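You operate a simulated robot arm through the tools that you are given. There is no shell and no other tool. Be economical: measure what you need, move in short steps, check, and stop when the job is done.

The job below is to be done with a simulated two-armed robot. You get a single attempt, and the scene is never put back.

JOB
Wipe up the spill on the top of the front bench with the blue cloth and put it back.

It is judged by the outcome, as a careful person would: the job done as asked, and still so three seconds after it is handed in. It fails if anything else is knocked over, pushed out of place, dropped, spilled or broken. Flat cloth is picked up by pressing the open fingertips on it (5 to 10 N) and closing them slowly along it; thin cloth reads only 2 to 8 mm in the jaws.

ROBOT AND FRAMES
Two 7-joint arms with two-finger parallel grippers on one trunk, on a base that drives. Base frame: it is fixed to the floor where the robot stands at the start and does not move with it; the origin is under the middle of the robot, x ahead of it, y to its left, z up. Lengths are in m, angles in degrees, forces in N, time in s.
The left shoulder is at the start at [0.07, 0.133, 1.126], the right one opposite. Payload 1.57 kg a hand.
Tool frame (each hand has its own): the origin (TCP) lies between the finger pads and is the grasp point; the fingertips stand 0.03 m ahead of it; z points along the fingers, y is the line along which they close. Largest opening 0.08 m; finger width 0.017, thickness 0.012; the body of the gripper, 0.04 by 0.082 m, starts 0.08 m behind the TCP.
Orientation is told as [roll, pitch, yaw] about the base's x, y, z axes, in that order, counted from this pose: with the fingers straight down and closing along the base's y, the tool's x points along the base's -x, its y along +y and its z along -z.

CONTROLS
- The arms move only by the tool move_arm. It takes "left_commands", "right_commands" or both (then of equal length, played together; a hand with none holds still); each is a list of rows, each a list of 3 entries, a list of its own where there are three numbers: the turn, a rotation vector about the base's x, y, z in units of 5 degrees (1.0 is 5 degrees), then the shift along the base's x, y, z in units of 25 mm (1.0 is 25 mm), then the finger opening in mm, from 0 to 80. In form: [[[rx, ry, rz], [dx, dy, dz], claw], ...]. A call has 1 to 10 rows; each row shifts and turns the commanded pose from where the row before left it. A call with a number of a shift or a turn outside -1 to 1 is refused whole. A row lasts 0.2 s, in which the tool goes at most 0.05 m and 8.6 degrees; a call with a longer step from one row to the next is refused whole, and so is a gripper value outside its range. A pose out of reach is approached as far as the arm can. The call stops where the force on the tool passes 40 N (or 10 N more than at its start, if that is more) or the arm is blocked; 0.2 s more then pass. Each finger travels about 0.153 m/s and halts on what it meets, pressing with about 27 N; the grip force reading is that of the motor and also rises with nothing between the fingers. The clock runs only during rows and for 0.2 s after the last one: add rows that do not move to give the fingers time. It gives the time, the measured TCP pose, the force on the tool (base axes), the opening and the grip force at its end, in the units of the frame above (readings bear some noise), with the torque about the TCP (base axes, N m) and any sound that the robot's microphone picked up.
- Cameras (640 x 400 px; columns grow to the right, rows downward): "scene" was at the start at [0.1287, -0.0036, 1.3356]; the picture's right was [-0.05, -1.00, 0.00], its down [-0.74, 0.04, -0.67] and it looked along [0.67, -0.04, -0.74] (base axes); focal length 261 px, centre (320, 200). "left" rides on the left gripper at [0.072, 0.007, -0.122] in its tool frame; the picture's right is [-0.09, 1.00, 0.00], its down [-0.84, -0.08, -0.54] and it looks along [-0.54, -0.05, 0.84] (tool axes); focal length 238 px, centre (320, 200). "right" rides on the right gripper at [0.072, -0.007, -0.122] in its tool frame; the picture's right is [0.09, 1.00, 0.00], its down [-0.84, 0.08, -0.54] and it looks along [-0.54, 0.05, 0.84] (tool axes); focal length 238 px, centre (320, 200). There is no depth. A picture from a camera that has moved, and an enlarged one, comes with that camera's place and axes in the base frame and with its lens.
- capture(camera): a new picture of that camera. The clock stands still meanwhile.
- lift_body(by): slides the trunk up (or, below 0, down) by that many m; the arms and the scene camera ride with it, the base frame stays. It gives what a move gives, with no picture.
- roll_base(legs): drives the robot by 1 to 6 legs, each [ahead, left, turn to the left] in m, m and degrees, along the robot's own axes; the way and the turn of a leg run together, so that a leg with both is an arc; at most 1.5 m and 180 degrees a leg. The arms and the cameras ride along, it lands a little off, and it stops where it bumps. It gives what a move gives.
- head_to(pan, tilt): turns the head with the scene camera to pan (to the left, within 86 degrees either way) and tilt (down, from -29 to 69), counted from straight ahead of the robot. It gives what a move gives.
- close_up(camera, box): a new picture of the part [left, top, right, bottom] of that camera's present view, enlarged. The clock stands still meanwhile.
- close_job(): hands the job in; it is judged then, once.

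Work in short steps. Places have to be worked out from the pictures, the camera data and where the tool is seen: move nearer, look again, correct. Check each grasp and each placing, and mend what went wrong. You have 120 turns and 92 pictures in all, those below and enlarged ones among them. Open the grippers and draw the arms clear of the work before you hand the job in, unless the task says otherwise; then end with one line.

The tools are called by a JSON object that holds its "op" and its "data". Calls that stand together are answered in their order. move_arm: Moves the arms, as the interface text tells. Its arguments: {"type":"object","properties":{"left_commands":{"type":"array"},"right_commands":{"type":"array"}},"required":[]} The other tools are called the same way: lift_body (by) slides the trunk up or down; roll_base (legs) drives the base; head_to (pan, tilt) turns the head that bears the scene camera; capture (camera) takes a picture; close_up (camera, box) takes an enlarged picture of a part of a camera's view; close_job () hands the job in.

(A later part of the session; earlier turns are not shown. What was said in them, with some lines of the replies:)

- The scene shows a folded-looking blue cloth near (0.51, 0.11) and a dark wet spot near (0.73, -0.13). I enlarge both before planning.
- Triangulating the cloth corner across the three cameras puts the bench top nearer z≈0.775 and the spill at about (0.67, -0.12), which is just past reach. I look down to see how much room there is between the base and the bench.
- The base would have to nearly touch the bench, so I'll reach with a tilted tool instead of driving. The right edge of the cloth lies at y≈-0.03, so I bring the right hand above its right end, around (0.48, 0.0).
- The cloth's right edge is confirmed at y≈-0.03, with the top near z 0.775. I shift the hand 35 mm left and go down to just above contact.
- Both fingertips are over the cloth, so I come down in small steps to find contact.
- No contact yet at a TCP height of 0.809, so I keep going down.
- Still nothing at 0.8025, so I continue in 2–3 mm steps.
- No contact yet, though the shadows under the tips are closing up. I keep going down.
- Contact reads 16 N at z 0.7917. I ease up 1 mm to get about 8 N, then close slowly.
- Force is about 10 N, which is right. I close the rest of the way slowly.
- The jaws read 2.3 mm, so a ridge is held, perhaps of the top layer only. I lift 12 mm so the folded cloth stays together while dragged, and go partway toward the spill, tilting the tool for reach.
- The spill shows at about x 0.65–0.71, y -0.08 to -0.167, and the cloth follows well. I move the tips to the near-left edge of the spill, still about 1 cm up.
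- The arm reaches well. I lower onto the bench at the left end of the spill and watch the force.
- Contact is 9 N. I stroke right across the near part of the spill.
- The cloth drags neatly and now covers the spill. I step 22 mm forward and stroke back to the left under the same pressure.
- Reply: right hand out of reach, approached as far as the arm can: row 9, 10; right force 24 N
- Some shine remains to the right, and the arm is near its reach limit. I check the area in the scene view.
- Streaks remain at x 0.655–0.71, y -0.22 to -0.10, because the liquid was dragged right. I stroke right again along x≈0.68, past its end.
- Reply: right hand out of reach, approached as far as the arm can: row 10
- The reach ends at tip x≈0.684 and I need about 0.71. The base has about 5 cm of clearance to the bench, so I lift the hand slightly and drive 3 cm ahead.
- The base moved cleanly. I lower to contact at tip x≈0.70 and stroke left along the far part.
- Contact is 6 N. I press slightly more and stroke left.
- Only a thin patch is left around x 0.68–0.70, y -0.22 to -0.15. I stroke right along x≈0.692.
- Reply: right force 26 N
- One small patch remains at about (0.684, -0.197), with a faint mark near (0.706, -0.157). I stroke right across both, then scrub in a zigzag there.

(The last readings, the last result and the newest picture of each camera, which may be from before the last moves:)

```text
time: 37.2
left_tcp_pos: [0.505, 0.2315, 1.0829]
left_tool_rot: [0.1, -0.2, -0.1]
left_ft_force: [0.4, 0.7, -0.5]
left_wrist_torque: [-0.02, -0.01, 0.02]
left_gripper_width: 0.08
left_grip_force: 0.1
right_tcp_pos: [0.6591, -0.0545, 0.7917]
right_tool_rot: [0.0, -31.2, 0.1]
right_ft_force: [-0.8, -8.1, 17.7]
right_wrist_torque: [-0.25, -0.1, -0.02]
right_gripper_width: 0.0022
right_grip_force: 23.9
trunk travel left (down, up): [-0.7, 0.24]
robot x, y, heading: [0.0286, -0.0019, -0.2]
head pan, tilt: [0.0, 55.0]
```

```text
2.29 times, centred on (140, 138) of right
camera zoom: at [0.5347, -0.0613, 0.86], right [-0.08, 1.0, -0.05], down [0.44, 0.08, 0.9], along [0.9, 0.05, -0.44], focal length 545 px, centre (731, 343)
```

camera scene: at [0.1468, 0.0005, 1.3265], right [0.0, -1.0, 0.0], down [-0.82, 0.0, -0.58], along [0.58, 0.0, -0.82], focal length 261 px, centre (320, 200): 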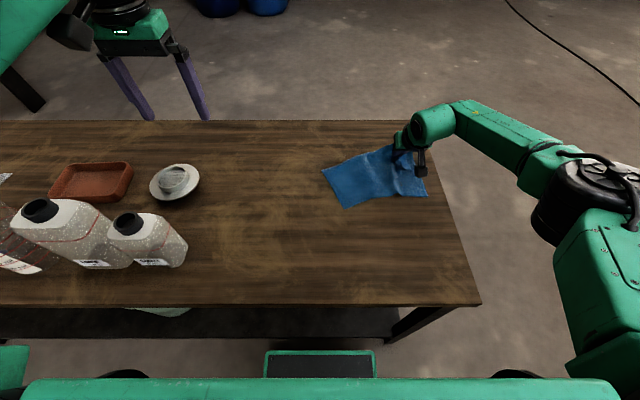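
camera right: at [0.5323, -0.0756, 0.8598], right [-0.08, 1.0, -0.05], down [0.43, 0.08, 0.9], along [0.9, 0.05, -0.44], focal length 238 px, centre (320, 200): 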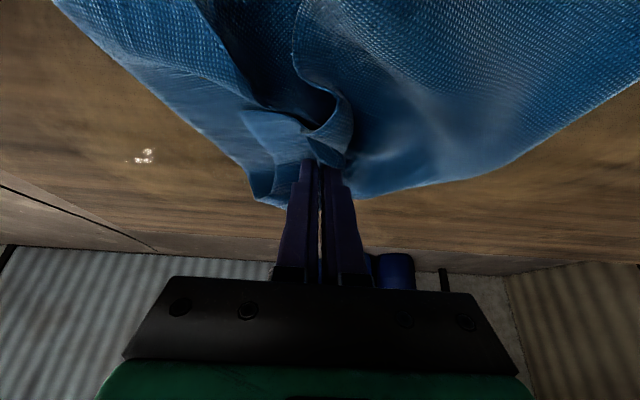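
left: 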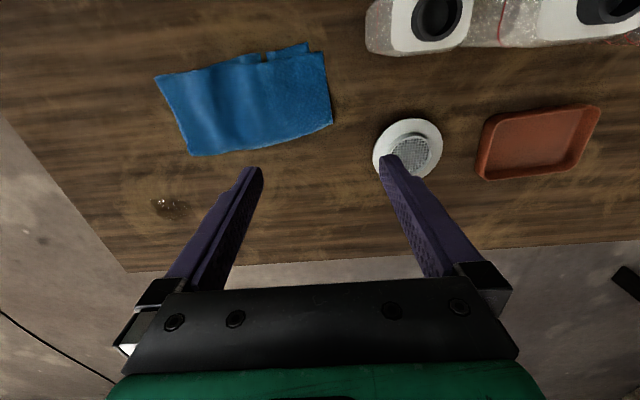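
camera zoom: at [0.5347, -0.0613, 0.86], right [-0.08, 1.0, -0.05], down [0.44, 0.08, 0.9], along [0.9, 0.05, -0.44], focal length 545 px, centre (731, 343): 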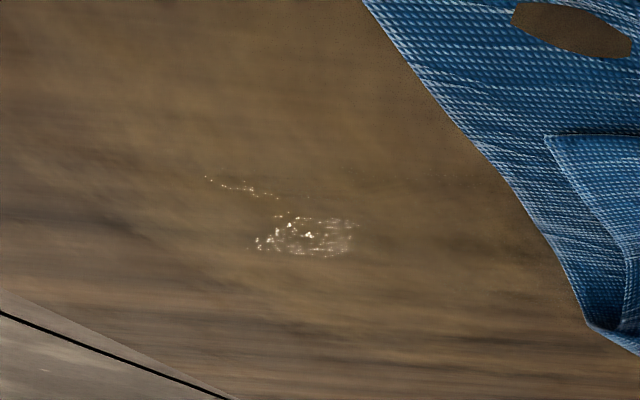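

The film is almost gone, with a faint sparkle near (0.684, -0.19). I make more full passes at several x positions.

{"op": "move_arm", "data": {"right_commands": [[[0, 0, 0], [0.9, -0.2, 0], 0], [[0, 0, 0], [0, -0.9, 0], 0], [[0, 0, 0], [0, -0.9, 0], 0], [[0, 0, 0], [0, -0.9, 0], 0], [[0, 0, 0], [0, -0.9, 0], 0], [[0, 0, 0], [0, -0.9, 0], 0], [[0, 0, 0], [0, -0.9, 0], 0], [[0, 0, 0], [0, -0.9, 0], 0], [[0, 0, 0], [0, -0.6, 0], 0]]}}

{"op": "move_arm", "data": {"right_commands": [[[0, 0, 0], [0.6, 0.2, 0], 0], [[0, 0, 0], [0, 0.9, 0], 0], [[0, 0, 0], [0, 0.9, 0], 0], [[0, 0, 0], [0, 0.9, 0], 0], [[0, 0, 0], [0, 0.9, 0], 0], [[0, 0, 0], [0, 0.9, 0], 0], [[0, 0, 0], [0, 0.9, 0], 0], [[0, 0, 0], [0, 0.6, 0], 0]]}}

{"op": "move_arm", "data": {"right_commands": [[[0, 0, 0], [-1, -0.2, 0], 0], [[0, 0, 0], [-0.2, -0.9, 0], 0], [[0, 0, 0], [0, -0.9, 0], 0], [[0, 0, 0], [0, -0.9, 0], 0], [[0, 0, 0], [0, -0.9, 0], 0], [[0, 0, 0], [0, -0.9, 0], 0], [[0, 0, 0], [0, -0.9, 0], 0], [[0, 0, 0], [0, -0.6, 0], 0]]}}

{"op": "move_arm", "data": {"right_commands": [[[0, 0, 0], [-0.7, 0.2, 0], 0], [[0, 0, 0], [0, 0.9, 0], 0], [[0, 0, 0], [0, 0.9, 0], 0], [[0, 0, 0], [0, 0.9, 0], 0], [[0, 0, 0], [0, 0.9, 0], 0], [[0, 0, 0], [0, 0.9, 0], 0], [[0, 0, 0], [0, 0.9, 0], 0], [[0, 0, 0], [0, 0.8, 0], 0]]}}

{"op": "capture", "data": {"camera": "right"}}

{"op": "close_up", "data": {"camera": "right", "box": [0, 50, 280, 225]}}

```text
time: 39.2
left_tcp_pos: [0.5055, 0.2343, 1.0798]
left_tool_rot: [0.0, -0.1, 0.1]
left_ft_force: [0.1, 0.3, 0.2]
left_wrist_torque: [0.02, 0.0, -0.03]
left_gripper_width: 0.08
left_grip_force: 0.1
right_tcp_pos: [0.6852, -0.2317, 0.7925]
right_tool_rot: [-0.1, -31.1, 0.1]
right_ft_force: [-0.7, 6.9, 14.1]
right_wrist_torque: [0.21, -0.1, 0.05]
right_gripper_width: 0.0021
right_grip_force: 23.8
trunk travel left (down, up): [-0.7, 0.24]
robot x, y, heading: [0.0271, -0.0032, 0.0]
head pan, tilt: [0.0, 55.0]
```

```text
time: 41.0
left_tcp_pos: [0.5072, 0.2325, 1.0801]
left_tool_rot: [0.1, -0.1, 0.0]
left_ft_force: [0.1, -0.1, 0.1]
left_wrist_torque: [0.01, 0.0, 0.01]
left_gripper_width: 0.0801
left_grip_force: 0.2
right_tcp_pos: [0.6985, -0.0785, 0.7913]
right_tool_rot: [0.0, -31.0, 0.1]
right_ft_force: [-0.3, -4.2, 10.5]
right_wrist_torque: [-0.15, -0.06, -0.02]
right_gripper_width: 0.0019
right_grip_force: 23.1
trunk travel left (down, up): [-0.7, 0.24]
robot x, y, heading: [0.0302, -0.0038, 0.0]
head pan, tilt: [0.0, 55.0]
```

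```text
time: 42.8
left_tcp_pos: [0.5067, 0.234, 1.0805]
left_tool_rot: [-0.1, -0.1, 0.0]
left_ft_force: [-0.5, -0.9, -0.5]
left_wrist_torque: [-0.04, 0.02, 0.01]
left_gripper_width: 0.08
left_grip_force: 0.0
right_tcp_pos: [0.6693, -0.2293, 0.7918]
right_tool_rot: [-0.1, -31.1, 0.1]
right_ft_force: [-0.4, 5.7, 12.6]
right_wrist_torque: [0.21, -0.06, 0.05]
right_gripper_width: 0.002
right_grip_force: 23.8
trunk travel left (down, up): [-0.7, 0.24]
robot x, y, heading: [0.0287, 0.0038, -0.2]
head pan, tilt: [0.0, 55.0]
```

```text
time: 44.6
left_tcp_pos: [0.5043, 0.2321, 1.0818]
left_tool_rot: [0.0, -0.1, 0.0]
left_ft_force: [0.0, 0.0, -0.2]
left_wrist_torque: [0.0, 0.0, 0.02]
left_gripper_width: 0.0799
left_grip_force: 0.1
right_tcp_pos: [0.6502, -0.0731, 0.7921]
right_tool_rot: [0.0, -31.1, -0.1]
right_ft_force: [-1.3, -5.8, 12.6]
right_wrist_torque: [-0.19, -0.06, -0.06]
right_gripper_width: 0.0022
right_grip_force: 23.7
trunk travel left (down, up): [-0.7, 0.24]
robot x, y, heading: [0.0266, -0.0019, -0.2]
head pan, tilt: [0.0, 55.0]
```

```text
64 pictures are left
camera right: at [0.5257, -0.0785, 0.8602], right [-0.08, 1.0, -0.05], down [0.44, 0.08, 0.9], along [0.9, 0.05, -0.44], focal length 238 px, centre (320, 200)
```

right: 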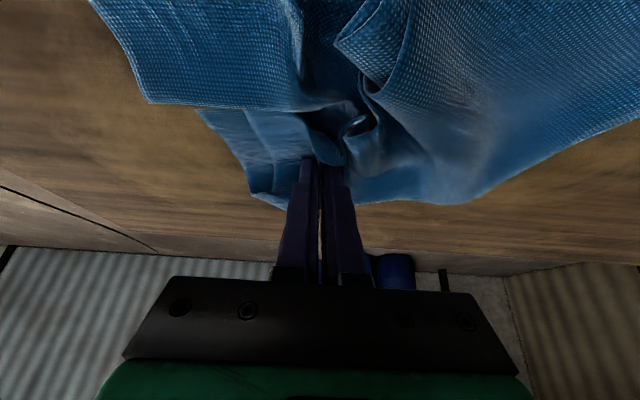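

```text
2.29 times, centred on (140, 138) of right
camera zoom: at [0.5257, -0.0785, 0.8602], right [-0.08, 1.0, -0.05], down [0.44, 0.08, 0.9], along [0.9, 0.05, -0.44], focal length 545 px, centre (731, 343)
```

zoom: 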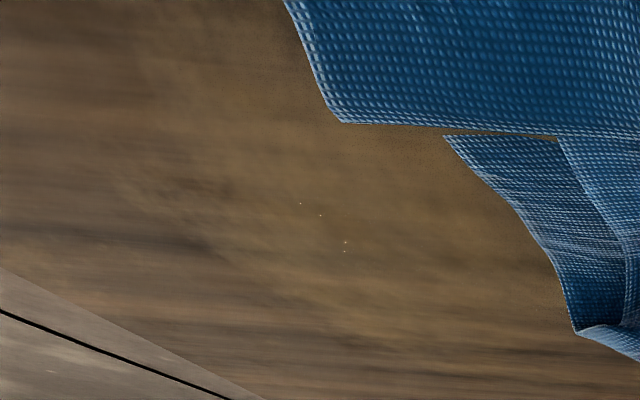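

Only pinpoint specks remain. I do one more pair of passes, then inspect.

{"op": "move_arm", "data": {"right_commands": [[[0, 0, 0], [0.8, 0.6, 0], 0], [[0, 0, 0], [0.2, -0.9, 0], 0], [[0, 0, 0], [0, -0.9, 0], 0], [[0, 0, 0], [0, -0.9, 0], 0], [[0, 0, 0], [0, -0.9, 0], 0], [[0, 0, 0], [0, -0.9, 0], 0], [[0, 0, 0], [0, -0.9, 0], 0], [[0, 0, 0], [0, -0.9, 0], 0], [[0, 0, 0], [0, -0.9, 0], 0], [[0, 0, 0], [-0.4, -0.3, 0], 0]]}}

{"op": "move_arm", "data": {"right_commands": [[[0, 0, 0], [0, 0.9, 0], 0], [[0, 0, 0], [0, 0.9, 0], 0], [[0, 0, 0], [0, 0.9, 0], 0], [[0, 0, 0], [0, 0.9, 0], 0], [[0, 0, 0], [0, 0.9, 0], 0], [[0, 0, 0], [0, 0.9, 0], 0], [[0, 0, 0], [0, 0.9, 0], 0], [[0, 0, 0], [0, 0.5, 0.3], 0], [[0, 0, 0], [-0.2, 0.5, 0.4], 0], [[0, 0, 0], [-0.4, 0.4, 0.5], 0]]}}

{"op": "capture", "data": {"camera": "right"}}

{"op": "capture", "data": {"camera": "scene"}}

```text
time: 46.8
left_tcp_pos: [0.5064, 0.2343, 1.08]
left_tool_rot: [-0.1, -0.1, -0.1]
left_ft_force: [-0.4, 0.2, 0.2]
left_wrist_torque: [-0.01, 0.01, 0.02]
left_gripper_width: 0.0799
left_grip_force: 0.0
right_tcp_pos: [0.6675, -0.2449, 0.7925]
right_tool_rot: [0.0, -31.3, 0.1]
right_ft_force: [5.1, 3.2, 12.5]
right_wrist_torque: [0.06, -0.25, 0.03]
right_gripper_width: 0.0022
right_grip_force: 23.7
trunk travel left (down, up): [-0.7, 0.24]
robot x, y, heading: [0.0238, -0.0027, 0.2]
head pan, tilt: [0.0, 55.0]
```

```text
time: 49.0
left_tcp_pos: [0.5079, 0.2332, 1.0797]
left_tool_rot: [0.0, 0.0, 0.0]
left_ft_force: [-0.5, -0.1, 0.5]
left_wrist_torque: [0.0, 0.02, 0.02]
left_gripper_width: 0.08
left_grip_force: 0.0
right_tcp_pos: [0.6522, -0.0515, 0.8179]
right_tool_rot: [0.0, -31.0, 0.1]
right_ft_force: [-0.3, 0.5, 0.0]
right_wrist_torque: [-0.03, 0.0, 0.03]
right_gripper_width: 0.0022
right_grip_force: 23.4
trunk travel left (down, up): [-0.7, 0.24]
robot x, y, heading: [0.0273, 0.0015, -0.0]
head pan, tilt: [0.0, 55.0]
```

```text
62 pictures are left
camera right: at [0.5266, -0.0575, 0.888], right [-0.08, 1.0, -0.05], down [0.44, 0.08, 0.9], along [0.9, 0.05, -0.44], focal length 238 px, centre (320, 200)
```

right: 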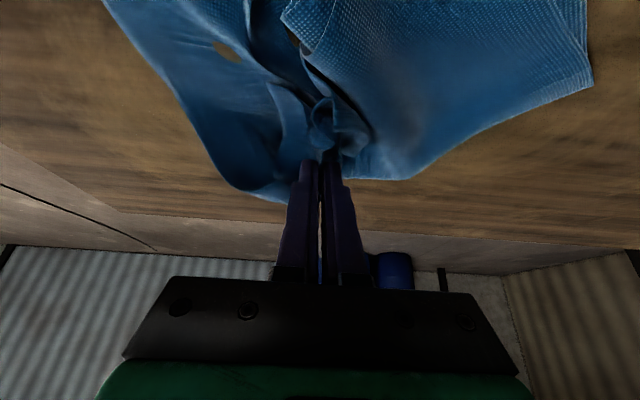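

```text
61 pictures are left
camera scene: at [0.1508, 0.0008, 1.326], right [0.0, -1.0, 0.0], down [-0.82, 0.0, -0.57], along [0.57, 0.0, -0.82], focal length 261 px, centre (320, 200)
```

scene: 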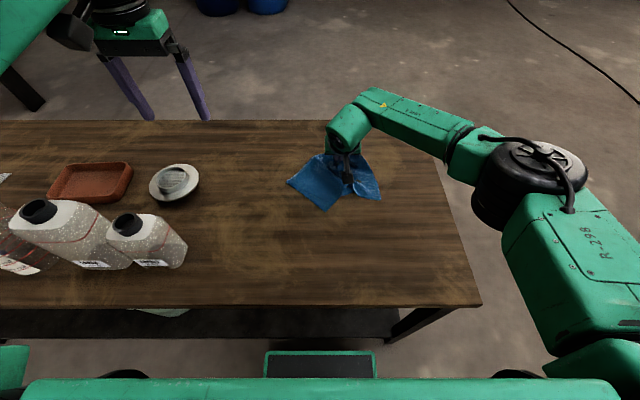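

The far region looks clean. Next I lift the cloth to hang freely while straightening the tool, and move the left hand out of the way.

{"op": "move_arm", "data": {"right_commands": [[[0, 0.62, 0], [-0.3, 0, 0.95], 0], [[0, 0.62, 0], [-0.3, 0, 0.95], 0], [[0, 0.62, 0], [-0.3, 0, 0.95], 0], [[0, 0.62, 0], [-0.3, 0, 0.95], 0], [[0, 0.62, 0], [-0.3, 0, 0.95], 0], [[0, 0.62, 0], [-0.3, 0, 0.95], 0], [[0, 0.62, 0], [-0.3, 0, 0.95], 0], [[0, 0.62, 0], [-0.3, 0, 0.95], 0], [[0, 0.62, 0], [-0.3, 0, 0.95], 0], [[0, 0.62, 0], [-0.3, 0, 0.95], 0]], "left_commands": [[[0, 0, 0], [-0.2, 0.8, 0.4], 80], [[0, 0, 0], [-0.2, 0.8, 0.4], 80], [[0, 0, 0], [-0.2, 0.8, 0.4], 80], [[0, 0, 0], [-0.2, 0.8, 0.4], 80], [[0, 0, 0], [-0.2, 0.8, 0.4], 80], [[0, 0, 0], [-0.2, 0.8, 0.4], 80], [[0, 0, 0], [-0.2, 0.8, 0.4], 80], [[0, 0, 0], [-0.2, 0.8, 0.4], 80], [[0, 0, 0], [-0.2, 0.8, 0.4], 80], [[0, 0, 0], [-0.2, 0.8, 0.4], 80]]}}

{"op": "capture", "data": {"camera": "scene"}}

{"op": "capture", "data": {"camera": "right"}}

```text
time: 51.2
left_tcp_pos: [0.4552, 0.4338, 1.1799]
left_tool_rot: [-0.2, 0.0, -0.1]
left_ft_force: [-0.9, 0.0, -0.1]
left_wrist_torque: [0.03, -0.02, 0.0]
left_gripper_width: 0.08
left_grip_force: 0.1
right_tcp_pos: [0.5768, -0.051, 1.0575]
right_tool_rot: [0.0, 0.0, 0.0]
right_ft_force: [0.4, -0.1, -0.3]
right_wrist_torque: [0.01, -0.02, 0.0]
right_gripper_width: 0.0022
right_grip_force: 23.8
trunk travel left (down, up): [-0.7, 0.24]
robot x, y, heading: [0.0258, -0.0019, -0.1]
head pan, tilt: [0.0, 55.0]
```

```text
60 pictures are left
camera scene: at [0.1502, 0.0016, 1.3261], right [0.0, -1.0, 0.0], down [-0.82, 0.0, -0.57], along [0.57, 0.0, -0.82], focal length 261 px, centre (320, 200)
```

scene: 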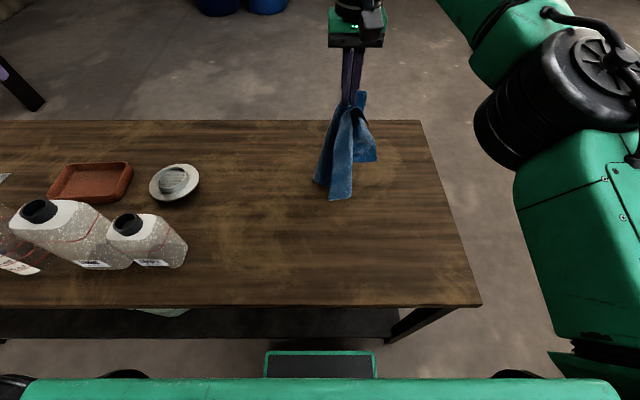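

```text
59 pictures are left
camera right: at [0.5044, -0.0575, 1.1817], right [-0.09, 1.0, 0.0], down [0.84, 0.08, 0.54], along [0.54, 0.05, -0.84], focal length 238 px, centre (320, 200)
```

right: 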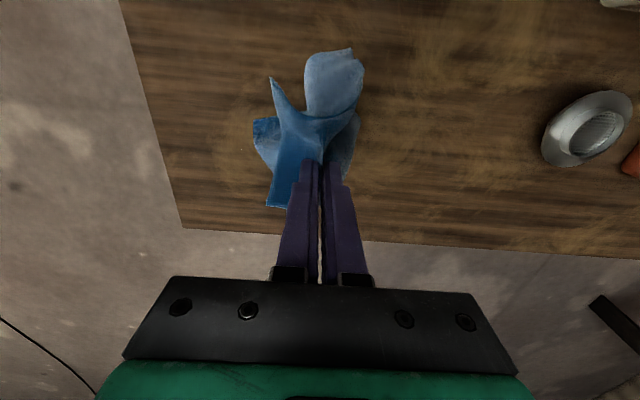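

The cloth hangs well. With the bench exposed, I check the wiped area closely.

{"op": "close_up", "data": {"camera": "scene", "box": [310, 110, 450, 200]}}

{"op": "close_up", "data": {"camera": "right", "box": [140, 60, 300, 220]}}

```text
4.44 times, centred on (380, 155) of scene
camera zoom: at [0.1502, 0.0016, 1.3261], right [0.0, -1.0, 0.0], down [-0.82, 0.0, -0.57], along [0.57, 0.0, -0.82], focal length 1161 px, centre (53, 400)
```

zoom: 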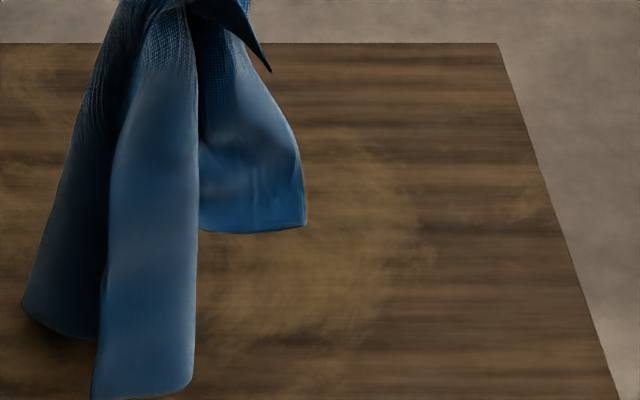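

```text
2.50 times, centred on (220, 140) of right
camera zoom: at [0.5044, -0.0575, 1.1817], right [-0.09, 1.0, 0.0], down [0.84, 0.08, 0.54], along [0.54, 0.05, -0.84], focal length 596 px, centre (570, 350)
```

zoom: 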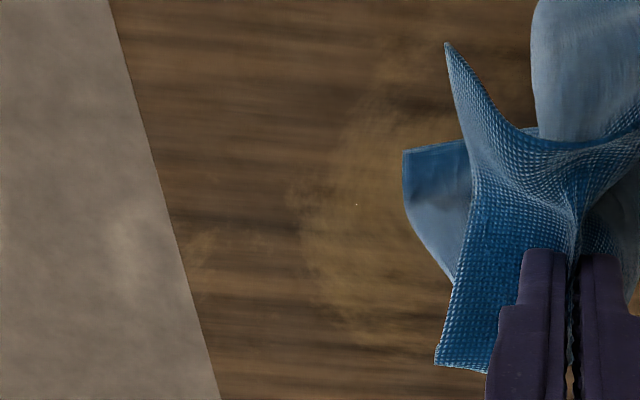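

Just one tiny speck is visible near (0.662, -0.199). I carry the cloth over its original place, which also clears the view of the wiped area.

{"op": "move_arm", "data": {"right_commands": [[[0, 0, 0], [-0.4, 0.9, 0.1], 0], [[0, 0, 0], [-0.4, 0.9, 0.1], 0], [[0, 0, 0], [-0.4, 0.9, 0], 0], [[0, 0, 0], [-0.4, 0.9, 0], 0], [[0, 0, 0], [-0.4, 0.9, 0], 0], [[0, 0, 0], [-0.4, 0.9, 0], 0], [[0, 0, 0], [-0.4, 0.9, 0], 0], [[0, 0, 0], [-0.4, 0.9, 0], 0], [[0, 0, 0], [-0.4, 0.9, 0], 0], [[0, 0, 0], [0, 0.4, 0], 0]]}}

{"op": "capture", "data": {"camera": "scene"}}

{"op": "close_up", "data": {"camera": "scene", "box": [330, 120, 426, 180]}}

{"op": "capture", "data": {"camera": "right"}}

```text
time: 53.4
left_tcp_pos: [0.4555, 0.4333, 1.1795]
left_tool_rot: [0.0, 0.1, -0.1]
left_ft_force: [-0.3, -0.2, 0.0]
left_wrist_torque: [-0.01, 0.0, -0.01]
left_gripper_width: 0.0797
left_grip_force: 0.1
right_tcp_pos: [0.4795, 0.1439, 1.0593]
right_tool_rot: [0.1, -0.1, -0.1]
right_ft_force: [0.1, 0.2, -0.7]
right_wrist_torque: [-0.04, 0.0, 0.02]
right_gripper_width: 0.0024
right_grip_force: 23.8
right hand out of reach, approached as far as the arm can: row 8, 9, 10
trunk travel left (down, up): [-0.7, 0.24]
robot x, y, heading: [0.0309, -0.0002, -0.1]
head pan, tilt: [0.0, 55.0]
```

```text
56 pictures are left
camera scene: at [0.1515, 0.0007, 1.326], right [0.0, -1.0, 0.0], down [-0.82, 0.0, -0.57], along [0.57, 0.0, -0.82], focal length 261 px, centre (320, 200)
```

scene: 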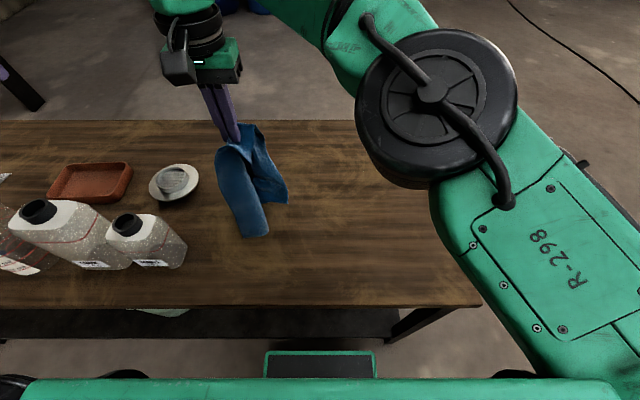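

```text
6.67 times, centred on (378, 150) of scene
camera zoom: at [0.1515, 0.0007, 1.326], right [0.0, -1.0, 0.0], down [-0.82, 0.0, -0.57], along [0.57, 0.0, -0.82], focal length 1742 px, centre (-67, 533)
```

zoom: 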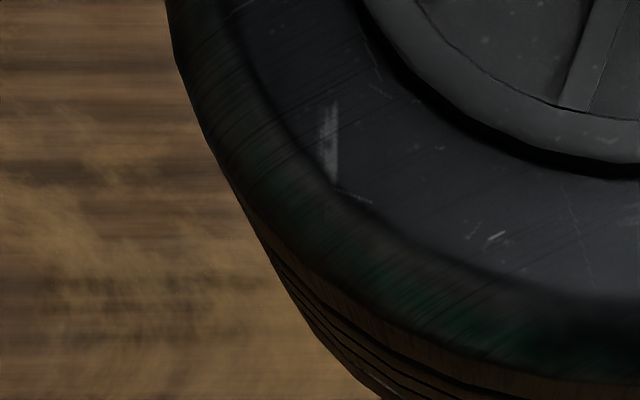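

```text
54 pictures are left
camera right: at [0.4073, 0.1379, 1.1825], right [-0.09, 1.0, 0.0], down [0.84, 0.08, 0.54], along [0.54, 0.05, -0.84], focal length 238 px, centre (320, 200)
```

right: 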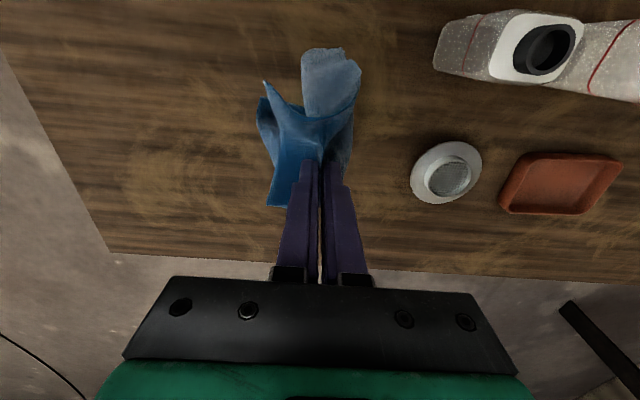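

{"op": "close_up", "data": {"camera": "right", "box": [60, 80, 280, 240]}}

```text
2.50 times, centred on (170, 160) of right
camera zoom: at [0.4073, 0.1379, 1.1825], right [-0.09, 1.0, 0.0], down [0.84, 0.08, 0.54], along [0.54, 0.05, -0.84], focal length 596 px, centre (695, 300)
```

zoom: 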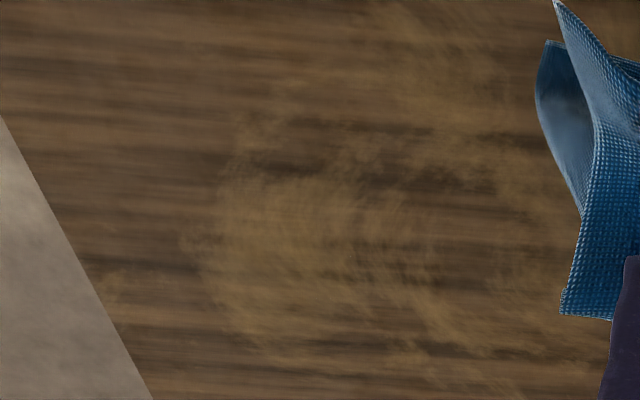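

The wiped area looks fully clean. The right arm is at its leftward limit at y 0.144, so I strafe the base 5.5 cm left, which lets the cloth's left end land where it originally lay and stays clear of the bottle at y≈0.29.

{"op": "roll_base", "data": {"legs": [[0, 0.055, 0]]}}

{"op": "capture", "data": {"camera": "scene"}}

```text
time: 54.4
left_tcp_pos: [0.4555, 0.4824, 1.1811]
left_tool_rot: [0.2, 0.0, -0.1]
left_ft_force: [0.9, -1.6, 0.1]
left_wrist_torque: [0.01, 0.0, 0.01]
left_gripper_width: 0.0799
left_grip_force: 0.2
right_tcp_pos: [0.4799, 0.1942, 1.0609]
right_tool_rot: [0.4, -0.2, -0.1]
right_ft_force: [0.4, 0.3, -0.2]
right_wrist_torque: [0.01, 0.02, -0.01]
right_gripper_width: 0.0021
right_grip_force: 23.0
trunk travel left (down, up): [-0.7, 0.24]
robot x, y, heading: [0.0301, 0.0528, -0.2]
head pan, tilt: [0.0, 55.0]
```

```text
52 pictures are left
camera scene: at [0.1509, 0.0505, 1.3261], right [0.0, -1.0, 0.0], down [-0.82, 0.0, -0.57], along [0.57, 0.0, -0.82], focal length 261 px, centre (320, 200)
```

scene: 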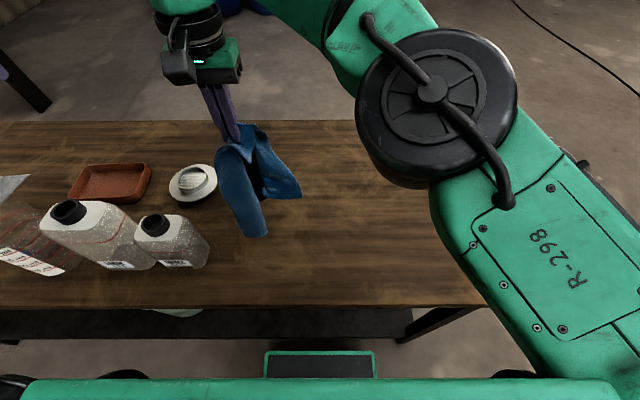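

The cloth hangs clear of everything. I lower it and sweep right so it lays out from left to right.

{"op": "move_arm", "data": {"right_commands": [[[0, 0, 0], [0, 0, -0.9], 0], [[0, 0, 0], [0, 0, -0.9], 0], [[0, 0, 0], [0, -0.7, -0.9], 0], [[0, 0, 0], [0, -0.7, -0.9], 0], [[0, 0, 0], [0, -0.7, -0.9], 0], [[0, 0, 0], [0, -0.7, -0.9], 0], [[0, 0, 0], [0, -0.7, -0.9], 0], [[0, 0, 0], [0, -0.7, -0.9], 0], [[0, 0, 0], [0, -0.7, -0.9], 0]]}}

{"op": "capture", "data": {"camera": "scene"}}

{"op": "capture", "data": {"camera": "right"}}

```text
time: 56.4
left_tcp_pos: [0.4557, 0.4863, 1.1804]
left_tool_rot: [0.0, 0.0, -0.1]
left_ft_force: [-0.1, -0.3, -0.1]
left_wrist_torque: [0.03, -0.04, 0.0]
left_gripper_width: 0.0803
left_grip_force: 0.0
right_tcp_pos: [0.4796, 0.0755, 0.8554]
right_tool_rot: [0.1, 0.0, -0.1]
right_ft_force: [-0.1, -1.0, -0.1]
right_wrist_torque: [0.03, -0.01, 0.03]
right_gripper_width: 0.0022
right_grip_force: 23.6
trunk travel left (down, up): [-0.7, 0.24]
robot x, y, heading: [0.0324, 0.0562, -0.1]
head pan, tilt: [0.0, 55.0]
```

```text
51 pictures are left
camera scene: at [0.1515, 0.0543, 1.326], right [0.0, -1.0, 0.0], down [-0.82, 0.0, -0.57], along [0.57, 0.0, -0.82], focal length 261 px, centre (320, 200)
```

scene: 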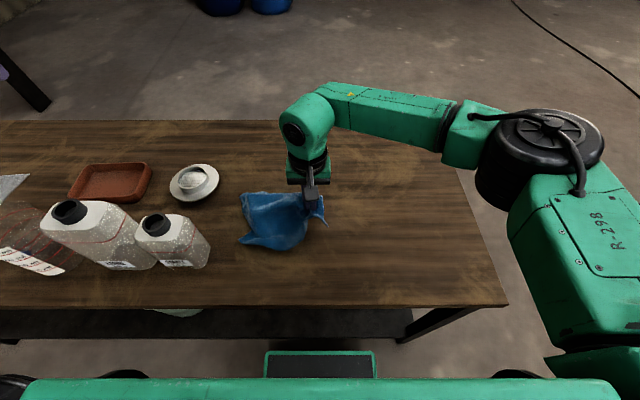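

```text
50 pictures are left
camera right: at [0.407, 0.0693, 0.9779], right [-0.09, 1.0, 0.0], down [0.84, 0.07, 0.54], along [0.54, 0.05, -0.84], focal length 238 px, centre (320, 200)
```

right: 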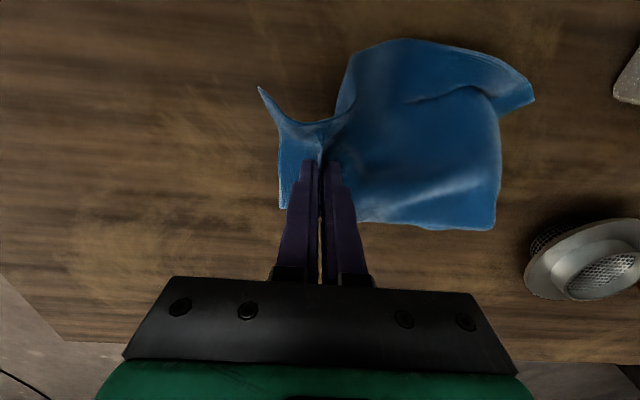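

The left edge already lies at y≈0.24, as originally. I finish lowering while moving right to spread the rest.

{"op": "move_arm", "data": {"right_commands": [[[0, 0, 0], [0, -0.5, -0.4], 0], [[0, 0, 0], [0, -0.5, -0.4], 0], [[0, 0, 0], [0, -0.5, -0.4], 0], [[0, 0, 0], [0, -0.5, -0.4], 0], [[0, 0, 0], [0, -0.5, -0.4], 0], [[0, 0, 0], [0, 0, -0.2], 0], [[0, 0, 0], [0, 0, 0], 0]]}}

{"op": "capture", "data": {"camera": "scene"}}

{"op": "capture", "data": {"camera": "right"}}

```text
time: 58.0
left_tcp_pos: [0.4559, 0.4868, 1.1793]
left_tool_rot: [0.0, 0.0, -0.1]
left_ft_force: [-0.1, 0.2, -0.2]
left_wrist_torque: [0.0, 0.0, -0.01]
left_gripper_width: 0.0801
left_grip_force: 0.0
right_tcp_pos: [0.4795, 0.0136, 0.802]
right_tool_rot: [-0.1, -0.1, -0.1]
right_ft_force: [-0.7, -0.7, 0.0]
right_wrist_torque: [0.01, 0.01, 0.02]
right_gripper_width: 0.0023
right_grip_force: 24.1
trunk travel left (down, up): [-0.7, 0.24]
robot x, y, heading: [0.0278, 0.0539, -0.3]
head pan, tilt: [0.0, 55.0]
```

```text
49 pictures are left
camera scene: at [0.1512, 0.0552, 1.326], right [0.0, -1.0, 0.0], down [-0.82, 0.0, -0.57], along [0.57, 0.0, -0.82], focal length 261 px, centre (320, 200)
```

scene: 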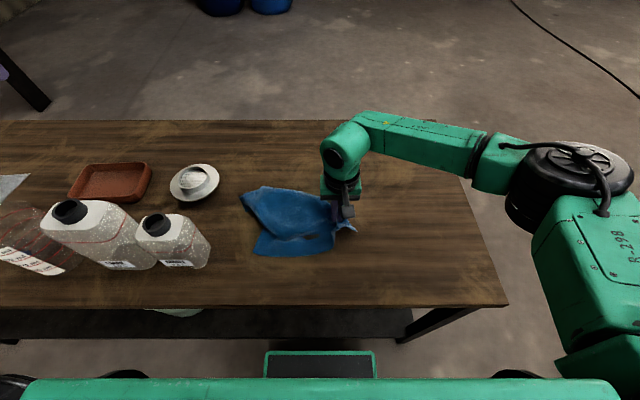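

```text
48 pictures are left
camera right: at [0.4066, 0.0074, 0.9256], right [-0.09, 1.0, 0.0], down [0.84, 0.08, 0.54], along [0.54, 0.05, -0.84], focal length 238 px, centre (320, 200)
```

right: 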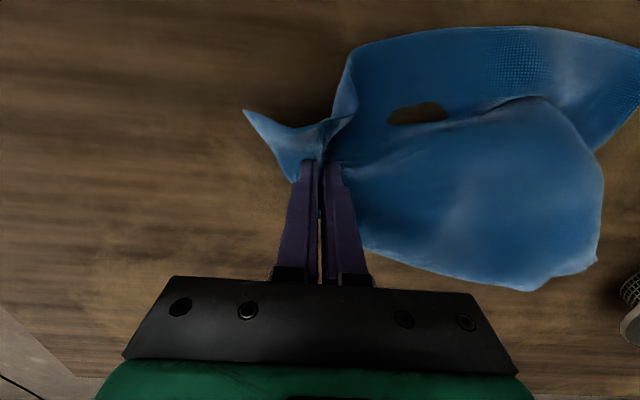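

It is spread over nearly the original footprint. I lower a few mm, open gently and rise.

{"op": "move_arm", "data": {"right_commands": [[[0, 0, 0], [0, 0, -0.25], 0], [[0, 0, 0], [0, 0, 0], 6], [[0, 0, 0], [0, 0, 0], 14], [[0, 0, 0], [0, 0, 0.1], 22], [[0, 0, 0], [0, 0, 0.3], 26], [[0, 0, 0], [0, 0, 0.6], 26], [[0, 0, 0], [0, 0, 0.9], 26], [[0, 0, 0], [0, 0, 1], 26], [[0, 0, 0], [0, 0, 1], 26]]}}

{"op": "capture", "data": {"camera": "right"}}

{"op": "capture", "data": {"camera": "scene"}}

```text
time: 60.0
left_tcp_pos: [0.4565, 0.4857, 1.1799]
left_tool_rot: [0.0, 0.0, -0.1]
left_ft_force: [0.6, 0.3, 0.5]
left_wrist_torque: [0.02, 0.0, 0.0]
left_gripper_width: 0.0801
left_grip_force: 0.0
right_tcp_pos: [0.4782, 0.0129, 0.8946]
right_tool_rot: [0.1, -0.1, -0.1]
right_ft_force: [0.0, -0.1, 0.2]
right_wrist_torque: [0.02, -0.06, 0.0]
right_gripper_width: 0.0259
right_grip_force: 0.1
trunk travel left (down, up): [-0.7, 0.24]
robot x, y, heading: [0.0293, 0.0561, -0.1]
head pan, tilt: [0.0, 55.0]
```

```text
47 pictures are left
camera right: at [0.4056, 0.0074, 1.0179], right [-0.09, 1.0, 0.0], down [0.84, 0.08, 0.54], along [0.54, 0.05, -0.84], focal length 238 px, centre (320, 200)
```

right: 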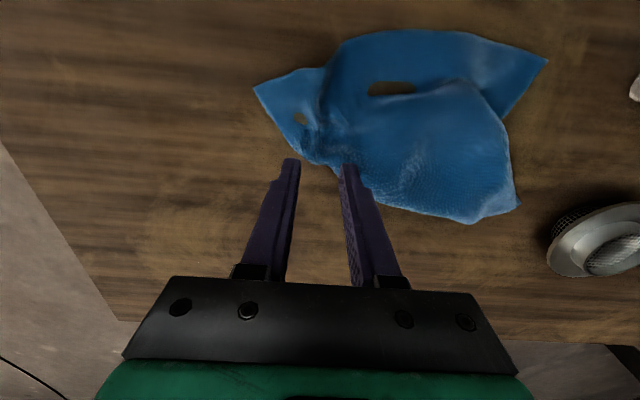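

```text
46 pictures are left
camera scene: at [0.1508, 0.0553, 1.326], right [0.0, -1.0, 0.0], down [-0.82, 0.0, -0.57], along [0.57, 0.0, -0.82], focal length 261 px, centre (320, 200)
```

scene: 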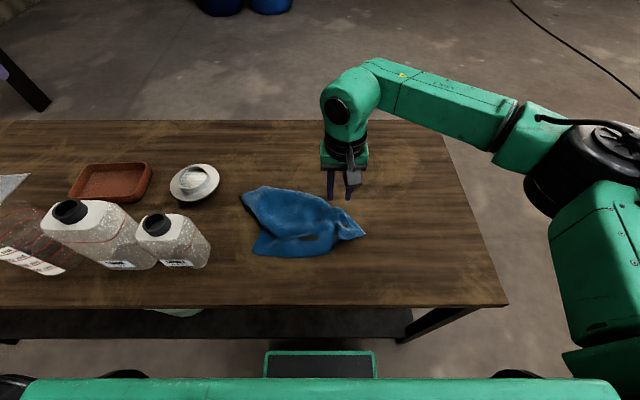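

Released: the cloth's centre is at about (0.47, 0.105), matching the original. I draw the right arm clear and check the wiped area once more.

{"op": "move_arm", "data": {"right_commands": [[[0, 0, 0], [0, 0, 1], 40], [[0, 0, 0], [-0.3, -0.8, 1], 60], [[0, 0, 0], [-0.3, -1, 1], 80], [[0, 0, 0], [-0.3, -1, 1], 80], [[0, 0, 0], [-0.3, -1, 1], 80], [[0, 0, 0], [-0.3, -1, 1], 80], [[0, 0, 0], [-0.3, -1, 0], 80], [[0, 0, 0], [-0.3, -1, 0], 80], [[0, 0, 0], [-0.3, -1, 0], 80], [[0, 0, 0], [-0.3, -1, 0], 80]]}}

{"op": "capture", "data": {"camera": "scene"}}

{"op": "close_up", "data": {"camera": "scene", "box": [330, 120, 490, 220]}}

{"op": "capture", "data": {"camera": "right"}}

```text
time: 62.2
left_tcp_pos: [0.4552, 0.4859, 1.1803]
left_tool_rot: [0.1, 0.1, -0.1]
left_ft_force: [0.5, -0.1, 0.8]
left_wrist_torque: [0.03, -0.02, -0.02]
left_gripper_width: 0.08
left_grip_force: 0.0
right_tcp_pos: [0.4124, -0.2088, 1.044]
right_tool_rot: [0.1, -0.1, 0.0]
right_ft_force: [-0.8, 0.8, -0.4]
right_wrist_torque: [0.02, 0.01, 0.02]
right_gripper_width: 0.0799
right_grip_force: 0.1
trunk travel left (down, up): [-0.7, 0.24]
robot x, y, heading: [0.0346, 0.0523, -0.0]
head pan, tilt: [0.0, 55.0]
```

```text
45 pictures are left
camera scene: at [0.1503, 0.054, 1.3261], right [0.0, -1.0, 0.0], down [-0.82, 0.0, -0.57], along [0.57, 0.0, -0.82], focal length 261 px, centre (320, 200)
```

scene: 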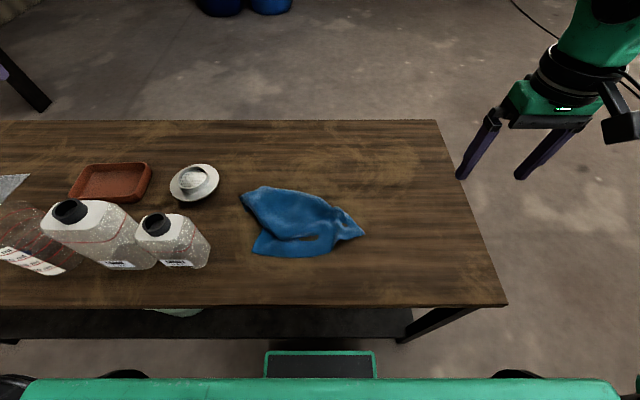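

```text
4.00 times, centred on (410, 170) of scene
camera zoom: at [0.1503, 0.054, 1.3261], right [0.0, -1.0, 0.0], down [-0.82, 0.0, -0.57], along [0.57, 0.0, -0.82], focal length 1045 px, centre (-40, 320)
```

zoom: 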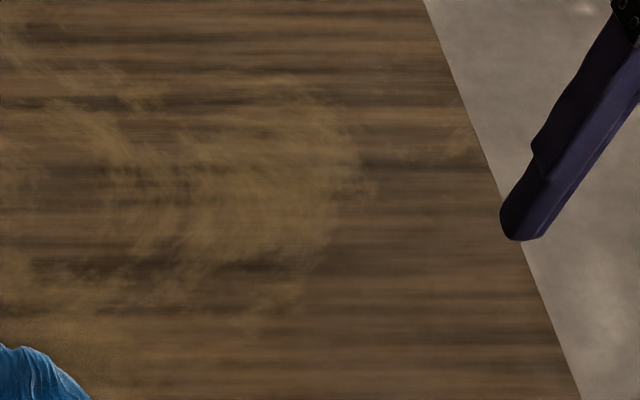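

```text
43 pictures are left
camera right: at [0.3397, -0.2148, 1.1662], right [-0.09, 1.0, 0.0], down [0.84, 0.08, 0.54], along [0.54, 0.05, -0.84], focal length 238 px, centre (320, 200)
```

right: 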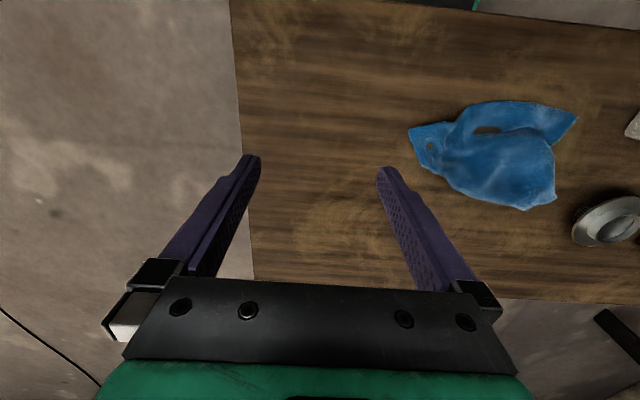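

The spill area is clean, the cloth is back in its place, nothing else has moved, and both hands are open and clear. I hand the job in.

{"op": "close_job", "data": {}}

```text
The job is handed in.
```

I wiped up the spill with the blue cloth and laid the cloth back in its original spot, though it is more rumpled than before. The last pictures show the bench clean and nothing else moved.
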